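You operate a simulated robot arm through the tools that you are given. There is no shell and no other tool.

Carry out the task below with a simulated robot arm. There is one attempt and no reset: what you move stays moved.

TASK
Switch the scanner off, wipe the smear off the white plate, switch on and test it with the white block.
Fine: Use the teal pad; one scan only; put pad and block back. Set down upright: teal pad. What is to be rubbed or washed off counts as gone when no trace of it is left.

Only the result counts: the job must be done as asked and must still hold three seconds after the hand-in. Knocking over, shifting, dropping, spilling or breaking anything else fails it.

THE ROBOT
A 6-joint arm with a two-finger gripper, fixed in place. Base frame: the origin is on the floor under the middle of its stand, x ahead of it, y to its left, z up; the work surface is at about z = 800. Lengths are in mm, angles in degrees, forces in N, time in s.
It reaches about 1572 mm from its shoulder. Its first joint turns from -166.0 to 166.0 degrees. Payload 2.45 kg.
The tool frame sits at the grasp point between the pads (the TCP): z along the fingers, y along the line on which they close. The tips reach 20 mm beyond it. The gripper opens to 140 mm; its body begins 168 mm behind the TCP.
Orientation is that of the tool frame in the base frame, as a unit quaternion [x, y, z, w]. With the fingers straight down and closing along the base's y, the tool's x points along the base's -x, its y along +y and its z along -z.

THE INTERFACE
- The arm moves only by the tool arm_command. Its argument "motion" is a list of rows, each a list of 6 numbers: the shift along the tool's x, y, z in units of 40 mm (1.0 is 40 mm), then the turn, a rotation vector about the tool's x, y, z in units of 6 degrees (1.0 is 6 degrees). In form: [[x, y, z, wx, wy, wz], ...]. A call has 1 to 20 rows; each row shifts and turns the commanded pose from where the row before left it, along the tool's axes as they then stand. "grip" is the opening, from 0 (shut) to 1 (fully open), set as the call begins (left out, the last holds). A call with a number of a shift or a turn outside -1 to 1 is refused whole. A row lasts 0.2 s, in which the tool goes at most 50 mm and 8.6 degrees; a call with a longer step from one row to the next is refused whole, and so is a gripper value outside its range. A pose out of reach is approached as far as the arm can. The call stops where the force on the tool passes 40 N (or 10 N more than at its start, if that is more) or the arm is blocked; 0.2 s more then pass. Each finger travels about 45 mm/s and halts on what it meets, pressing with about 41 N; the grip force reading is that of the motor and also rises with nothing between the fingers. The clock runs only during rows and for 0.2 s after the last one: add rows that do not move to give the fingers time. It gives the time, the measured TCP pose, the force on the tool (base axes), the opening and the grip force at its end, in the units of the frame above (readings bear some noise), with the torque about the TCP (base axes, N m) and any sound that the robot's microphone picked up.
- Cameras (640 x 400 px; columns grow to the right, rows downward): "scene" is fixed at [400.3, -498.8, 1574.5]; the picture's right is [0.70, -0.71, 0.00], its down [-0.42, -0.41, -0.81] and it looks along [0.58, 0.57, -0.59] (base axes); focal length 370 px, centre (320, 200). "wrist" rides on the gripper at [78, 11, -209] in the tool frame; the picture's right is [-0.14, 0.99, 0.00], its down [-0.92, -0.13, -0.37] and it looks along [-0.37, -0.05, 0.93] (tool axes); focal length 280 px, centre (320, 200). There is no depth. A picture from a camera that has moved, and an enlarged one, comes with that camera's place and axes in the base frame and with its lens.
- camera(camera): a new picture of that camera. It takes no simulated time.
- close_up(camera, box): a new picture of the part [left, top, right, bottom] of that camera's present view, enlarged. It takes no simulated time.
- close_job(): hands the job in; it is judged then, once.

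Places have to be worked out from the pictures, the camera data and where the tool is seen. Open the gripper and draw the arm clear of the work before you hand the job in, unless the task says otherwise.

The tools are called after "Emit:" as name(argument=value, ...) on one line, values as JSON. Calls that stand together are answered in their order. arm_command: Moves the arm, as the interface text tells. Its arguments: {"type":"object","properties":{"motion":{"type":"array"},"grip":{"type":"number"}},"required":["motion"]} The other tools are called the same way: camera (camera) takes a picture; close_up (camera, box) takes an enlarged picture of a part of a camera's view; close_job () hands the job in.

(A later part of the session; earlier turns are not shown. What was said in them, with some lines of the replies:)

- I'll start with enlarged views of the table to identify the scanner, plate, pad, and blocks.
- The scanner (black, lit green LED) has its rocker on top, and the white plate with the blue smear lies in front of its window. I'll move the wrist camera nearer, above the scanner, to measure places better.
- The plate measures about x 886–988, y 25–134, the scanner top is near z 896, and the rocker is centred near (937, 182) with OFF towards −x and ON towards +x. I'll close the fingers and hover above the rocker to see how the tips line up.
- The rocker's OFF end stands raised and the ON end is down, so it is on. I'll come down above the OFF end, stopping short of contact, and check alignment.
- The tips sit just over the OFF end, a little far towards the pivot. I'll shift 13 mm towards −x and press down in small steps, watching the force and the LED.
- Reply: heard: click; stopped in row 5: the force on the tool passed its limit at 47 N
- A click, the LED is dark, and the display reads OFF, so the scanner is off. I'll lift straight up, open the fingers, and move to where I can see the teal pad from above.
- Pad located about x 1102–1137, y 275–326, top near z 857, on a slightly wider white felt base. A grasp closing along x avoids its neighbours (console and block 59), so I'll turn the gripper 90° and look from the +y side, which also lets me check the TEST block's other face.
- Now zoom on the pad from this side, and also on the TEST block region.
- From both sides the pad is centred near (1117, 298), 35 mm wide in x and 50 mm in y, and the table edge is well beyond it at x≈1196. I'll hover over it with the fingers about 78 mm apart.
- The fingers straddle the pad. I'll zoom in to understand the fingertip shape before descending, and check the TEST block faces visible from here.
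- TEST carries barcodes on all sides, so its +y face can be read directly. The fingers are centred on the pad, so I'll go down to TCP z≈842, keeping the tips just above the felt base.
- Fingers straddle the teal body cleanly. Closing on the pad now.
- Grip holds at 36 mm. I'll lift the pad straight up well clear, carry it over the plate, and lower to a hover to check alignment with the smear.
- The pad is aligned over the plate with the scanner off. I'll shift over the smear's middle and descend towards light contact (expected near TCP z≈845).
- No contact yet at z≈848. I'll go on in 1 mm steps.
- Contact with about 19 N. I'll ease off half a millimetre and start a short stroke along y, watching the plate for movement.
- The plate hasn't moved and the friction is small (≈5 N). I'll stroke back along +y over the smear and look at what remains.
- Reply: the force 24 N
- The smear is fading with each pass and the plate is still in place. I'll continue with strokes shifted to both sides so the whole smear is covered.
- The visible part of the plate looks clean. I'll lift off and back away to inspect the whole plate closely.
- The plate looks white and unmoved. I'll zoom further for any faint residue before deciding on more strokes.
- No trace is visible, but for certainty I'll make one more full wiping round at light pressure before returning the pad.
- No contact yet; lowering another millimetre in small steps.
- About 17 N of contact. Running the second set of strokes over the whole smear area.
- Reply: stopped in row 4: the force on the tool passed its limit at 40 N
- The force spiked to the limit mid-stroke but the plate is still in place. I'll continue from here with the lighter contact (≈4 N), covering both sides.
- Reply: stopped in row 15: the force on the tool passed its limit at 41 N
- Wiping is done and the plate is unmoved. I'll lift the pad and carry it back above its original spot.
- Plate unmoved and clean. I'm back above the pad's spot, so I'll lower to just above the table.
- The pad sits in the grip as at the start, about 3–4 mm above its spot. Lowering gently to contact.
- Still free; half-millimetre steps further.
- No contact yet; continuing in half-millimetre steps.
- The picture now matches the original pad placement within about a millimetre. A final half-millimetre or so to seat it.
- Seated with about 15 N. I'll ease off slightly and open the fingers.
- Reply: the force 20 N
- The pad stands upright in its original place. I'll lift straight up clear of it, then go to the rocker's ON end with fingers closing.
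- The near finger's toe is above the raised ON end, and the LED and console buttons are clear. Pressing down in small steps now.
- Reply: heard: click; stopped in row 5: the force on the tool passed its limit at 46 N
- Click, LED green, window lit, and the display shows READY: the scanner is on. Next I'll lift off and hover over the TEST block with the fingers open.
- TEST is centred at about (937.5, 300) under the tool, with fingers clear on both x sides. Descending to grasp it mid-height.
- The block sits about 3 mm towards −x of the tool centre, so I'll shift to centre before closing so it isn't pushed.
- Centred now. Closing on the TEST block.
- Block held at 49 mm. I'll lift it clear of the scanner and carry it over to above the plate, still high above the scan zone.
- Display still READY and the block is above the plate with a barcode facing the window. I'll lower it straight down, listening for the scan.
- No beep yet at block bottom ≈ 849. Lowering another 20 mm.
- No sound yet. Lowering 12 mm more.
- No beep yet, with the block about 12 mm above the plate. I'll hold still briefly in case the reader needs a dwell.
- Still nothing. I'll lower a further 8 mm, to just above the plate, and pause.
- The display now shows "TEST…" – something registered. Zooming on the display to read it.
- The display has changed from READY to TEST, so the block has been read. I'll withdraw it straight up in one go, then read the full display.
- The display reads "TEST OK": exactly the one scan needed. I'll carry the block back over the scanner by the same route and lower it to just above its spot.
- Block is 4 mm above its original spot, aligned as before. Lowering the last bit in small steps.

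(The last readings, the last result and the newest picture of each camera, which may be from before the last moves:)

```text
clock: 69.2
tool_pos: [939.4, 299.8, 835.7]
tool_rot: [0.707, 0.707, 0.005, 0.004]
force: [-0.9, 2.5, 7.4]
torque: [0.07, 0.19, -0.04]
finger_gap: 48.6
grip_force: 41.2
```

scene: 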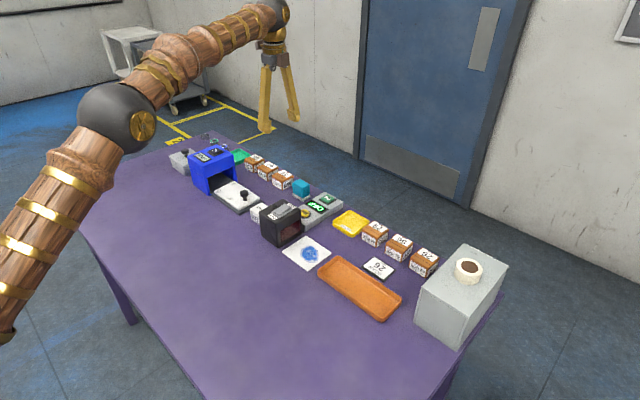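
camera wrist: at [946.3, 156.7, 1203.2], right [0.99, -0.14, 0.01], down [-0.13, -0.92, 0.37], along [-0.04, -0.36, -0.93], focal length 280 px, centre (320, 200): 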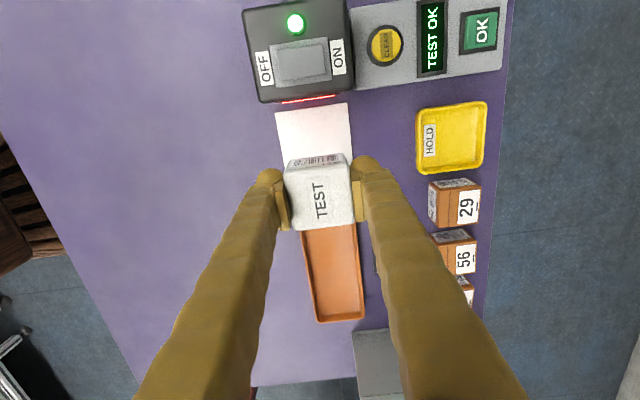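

Contact at about 7 N, so the block is on the table. Opening the fingers.

Emit:
arm_command(motion=[[0, 0, 0, 0, 0, 0], [0, 0, 0, 0, 0, 0], [0, 0, 0, 0, 0, 0], [0, 0, 0, 0, 0, 0]], grip=0.6)

Emit:
close_up(camera="wrist", box=[230, 110, 410, 222])

```text
clock: 70.2
tool_pos: [938.0, 299.1, 835.9]
tool_rot: [0.707, 0.707, 0.004, 0.003]
force: [0.1, 0.5, 0.1]
torque: [0.02, 0.02, 0.02]
finger_gap: 83.9
grip_force: 0.0
```

```text
3.56 times, centred on (320, 166) of wrist
camera zoom: at [946.7, 377.6, 1044.0], right [0.99, -0.14, 0.01], down [-0.13, -0.92, 0.37], along [-0.04, -0.36, -0.93], focal length 997 px, centre (320, 321)
```

zoom: 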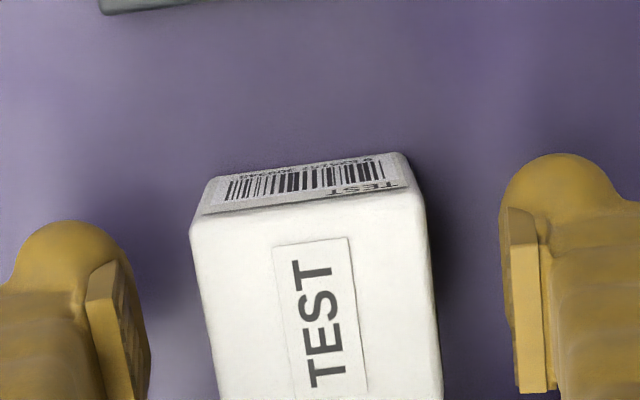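

The block stands where it was. I'll lift straight up and draw the arm well clear.

Emit:
arm_command(motion=[[0, 0, -0.5, 0, 0, 0], [0, 0, -1, 0, 0, 0], [0, 0, -1, 0, 0, 0], [0, 0, -1, 0, 0, 0], [0, 0, -1, 0, 0, 0], [0, 0, -1, 0, 0, 0], [0, 0, -1, 0, 0, 0], [0, -1, 0, 0, 0, 0], [0, -1, 0, 0, 0, 0], [0, -1, 0, 0, 0, 0], [0, -1, 0, 0, 0, 0], [0, -1, 0, 0, 0, 0], [0, 0, 0, 0, 0, 0]])

Emit:
camera(camera="scene")

Emit:
close_up(camera="scene", box=[160, 130, 340, 250])

Emit:
close_up(camera="scene", box=[240, 180, 400, 280])

Emit:
camera(camera="wrist")

```text
clock: 73.0
tool_pos: [731.1, 301.6, 1091.8]
tool_rot: [0.708, 0.707, 0.004, 0.003]
force: [0.8, 0.2, 0.1]
torque: [0.0, 0.03, 0.01]
finger_gap: 84.0
grip_force: 0.0
```

```text
taken
```

scene: 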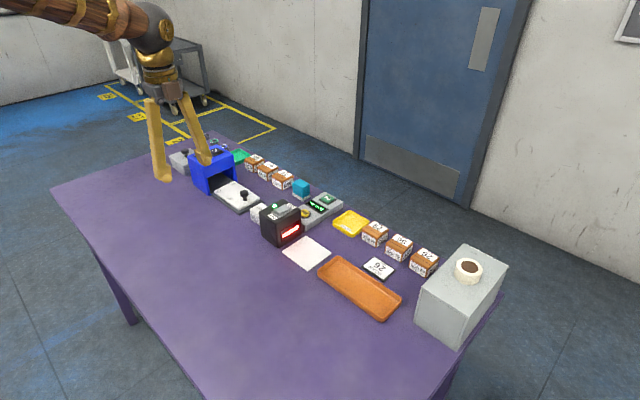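

```text
3.33 times, centred on (250, 190) of scene
camera zoom: at [400.3, -498.8, 1574.5], right [0.7, -0.71, 0.0], down [-0.42, -0.41, -0.81], along [0.58, 0.57, -0.59], focal length 1232 px, centre (553, 233)
```

zoom: 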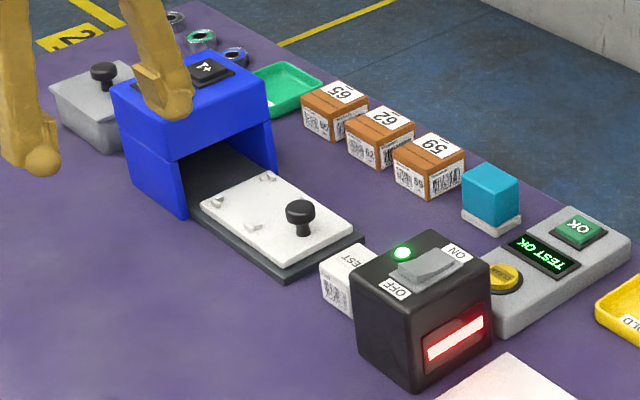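

```text
4.00 times, centred on (320, 230) of scene
camera zoom: at [400.3, -498.8, 1574.5], right [0.7, -0.71, 0.0], down [-0.42, -0.41, -0.81], along [0.58, 0.57, -0.59], focal length 1479 px, centre (320, 80)
```

zoom: 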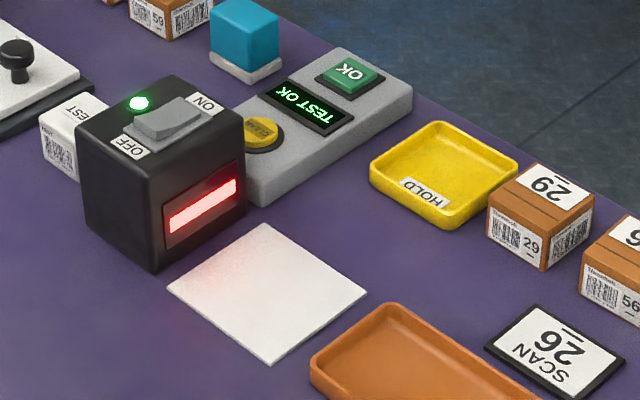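

```text
taken
camera wrist: at [739.8, 379.9, 1301.5], right [0.99, -0.14, 0.01], down [-0.13, -0.92, 0.37], along [-0.04, -0.36, -0.93], focal length 280 px, centre (320, 200)
```

wrist: 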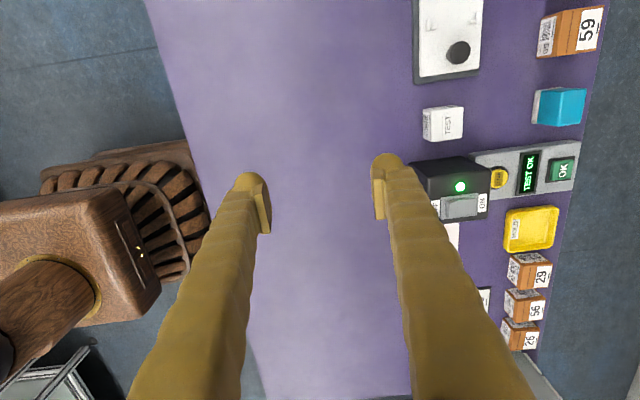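

All objects are where they began, the plate is clean, the scanner is on and shows TEST OK. I'll open the gripper fully and take one last look at the plate.

Emit:
arm_command(motion=[[0, 0, -0.5, 0, 0, 0], [0, 0, 0, 0, 0, 0], [0, 0, 0, 0, 0, 0], [0, 0, 0, 0, 0, 0]], grip=1)

Emit:
close_up(camera="scene", box=[272, 225, 344, 275])

Emit:
close_up(camera="scene", box=[250, 165, 346, 225])

```text
clock: 74.0
tool_pos: [733.3, 302.2, 1112.7]
tool_rot: [0.707, 0.707, 0.004, 0.002]
force: [-0.3, 0.4, -0.4]
torque: [0.02, 0.0, -0.04]
finger_gap: 139.8
grip_force: 0.1
```

```text
8.00 times, centred on (308, 250) of scene
camera zoom: at [400.3, -498.8, 1574.5], right [0.7, -0.71, 0.0], down [-0.42, -0.41, -0.81], along [0.58, 0.57, -0.59], focal length 2958 px, centre (416, -200)
```

zoom: 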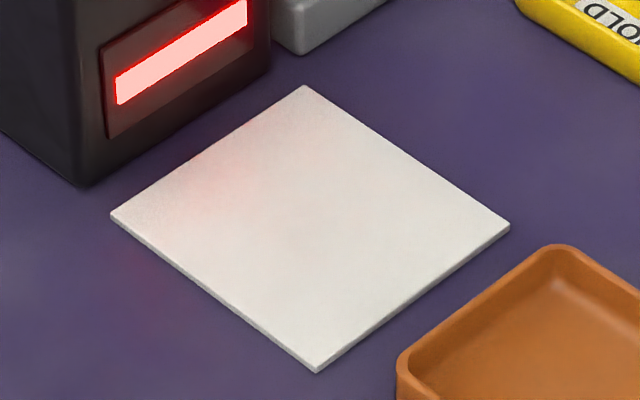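

```text
6.67 times, centred on (298, 195) of scene
camera zoom: at [400.3, -498.8, 1574.5], right [0.7, -0.71, 0.0], down [-0.42, -0.41, -0.81], along [0.58, 0.57, -0.59], focal length 2465 px, centre (467, 233)
```

zoom: 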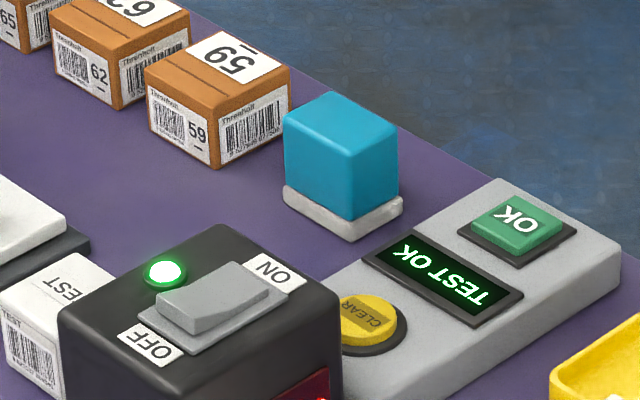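

The plate is spotless, the scanner is on showing TEST OK, the pad is upright in its place, the TEST block is back, and the arm is clear with the gripper open. Handing in.

Emit:
close_job()

```text
The job is handed in.
```

The job is done and handed in; I haven't seen the judge's result.

- **Switch off:** I pressed the rocker to OFF. It clicked, and the display read OFF before any wiping started.
- **Wipe:** I wiped the smear off the white plate with the teal pad. Close-up pictures show no trace left, and the plate did not move. The force limit stopped two wiping strokes partway, but nothing shifted.
- **Switch on and test:** I pressed the rocker to ON and the display showed READY. I then held the white TEST block just above the plate, facing the scanner window. The display changed to "TEST OK" from that one presentation, though no beep was picked up.
- **Put back:** The pad is upright in its original place and the block is back in its spot. In the final pictures everything else is where it began, and the arm is clear with the gripper open.
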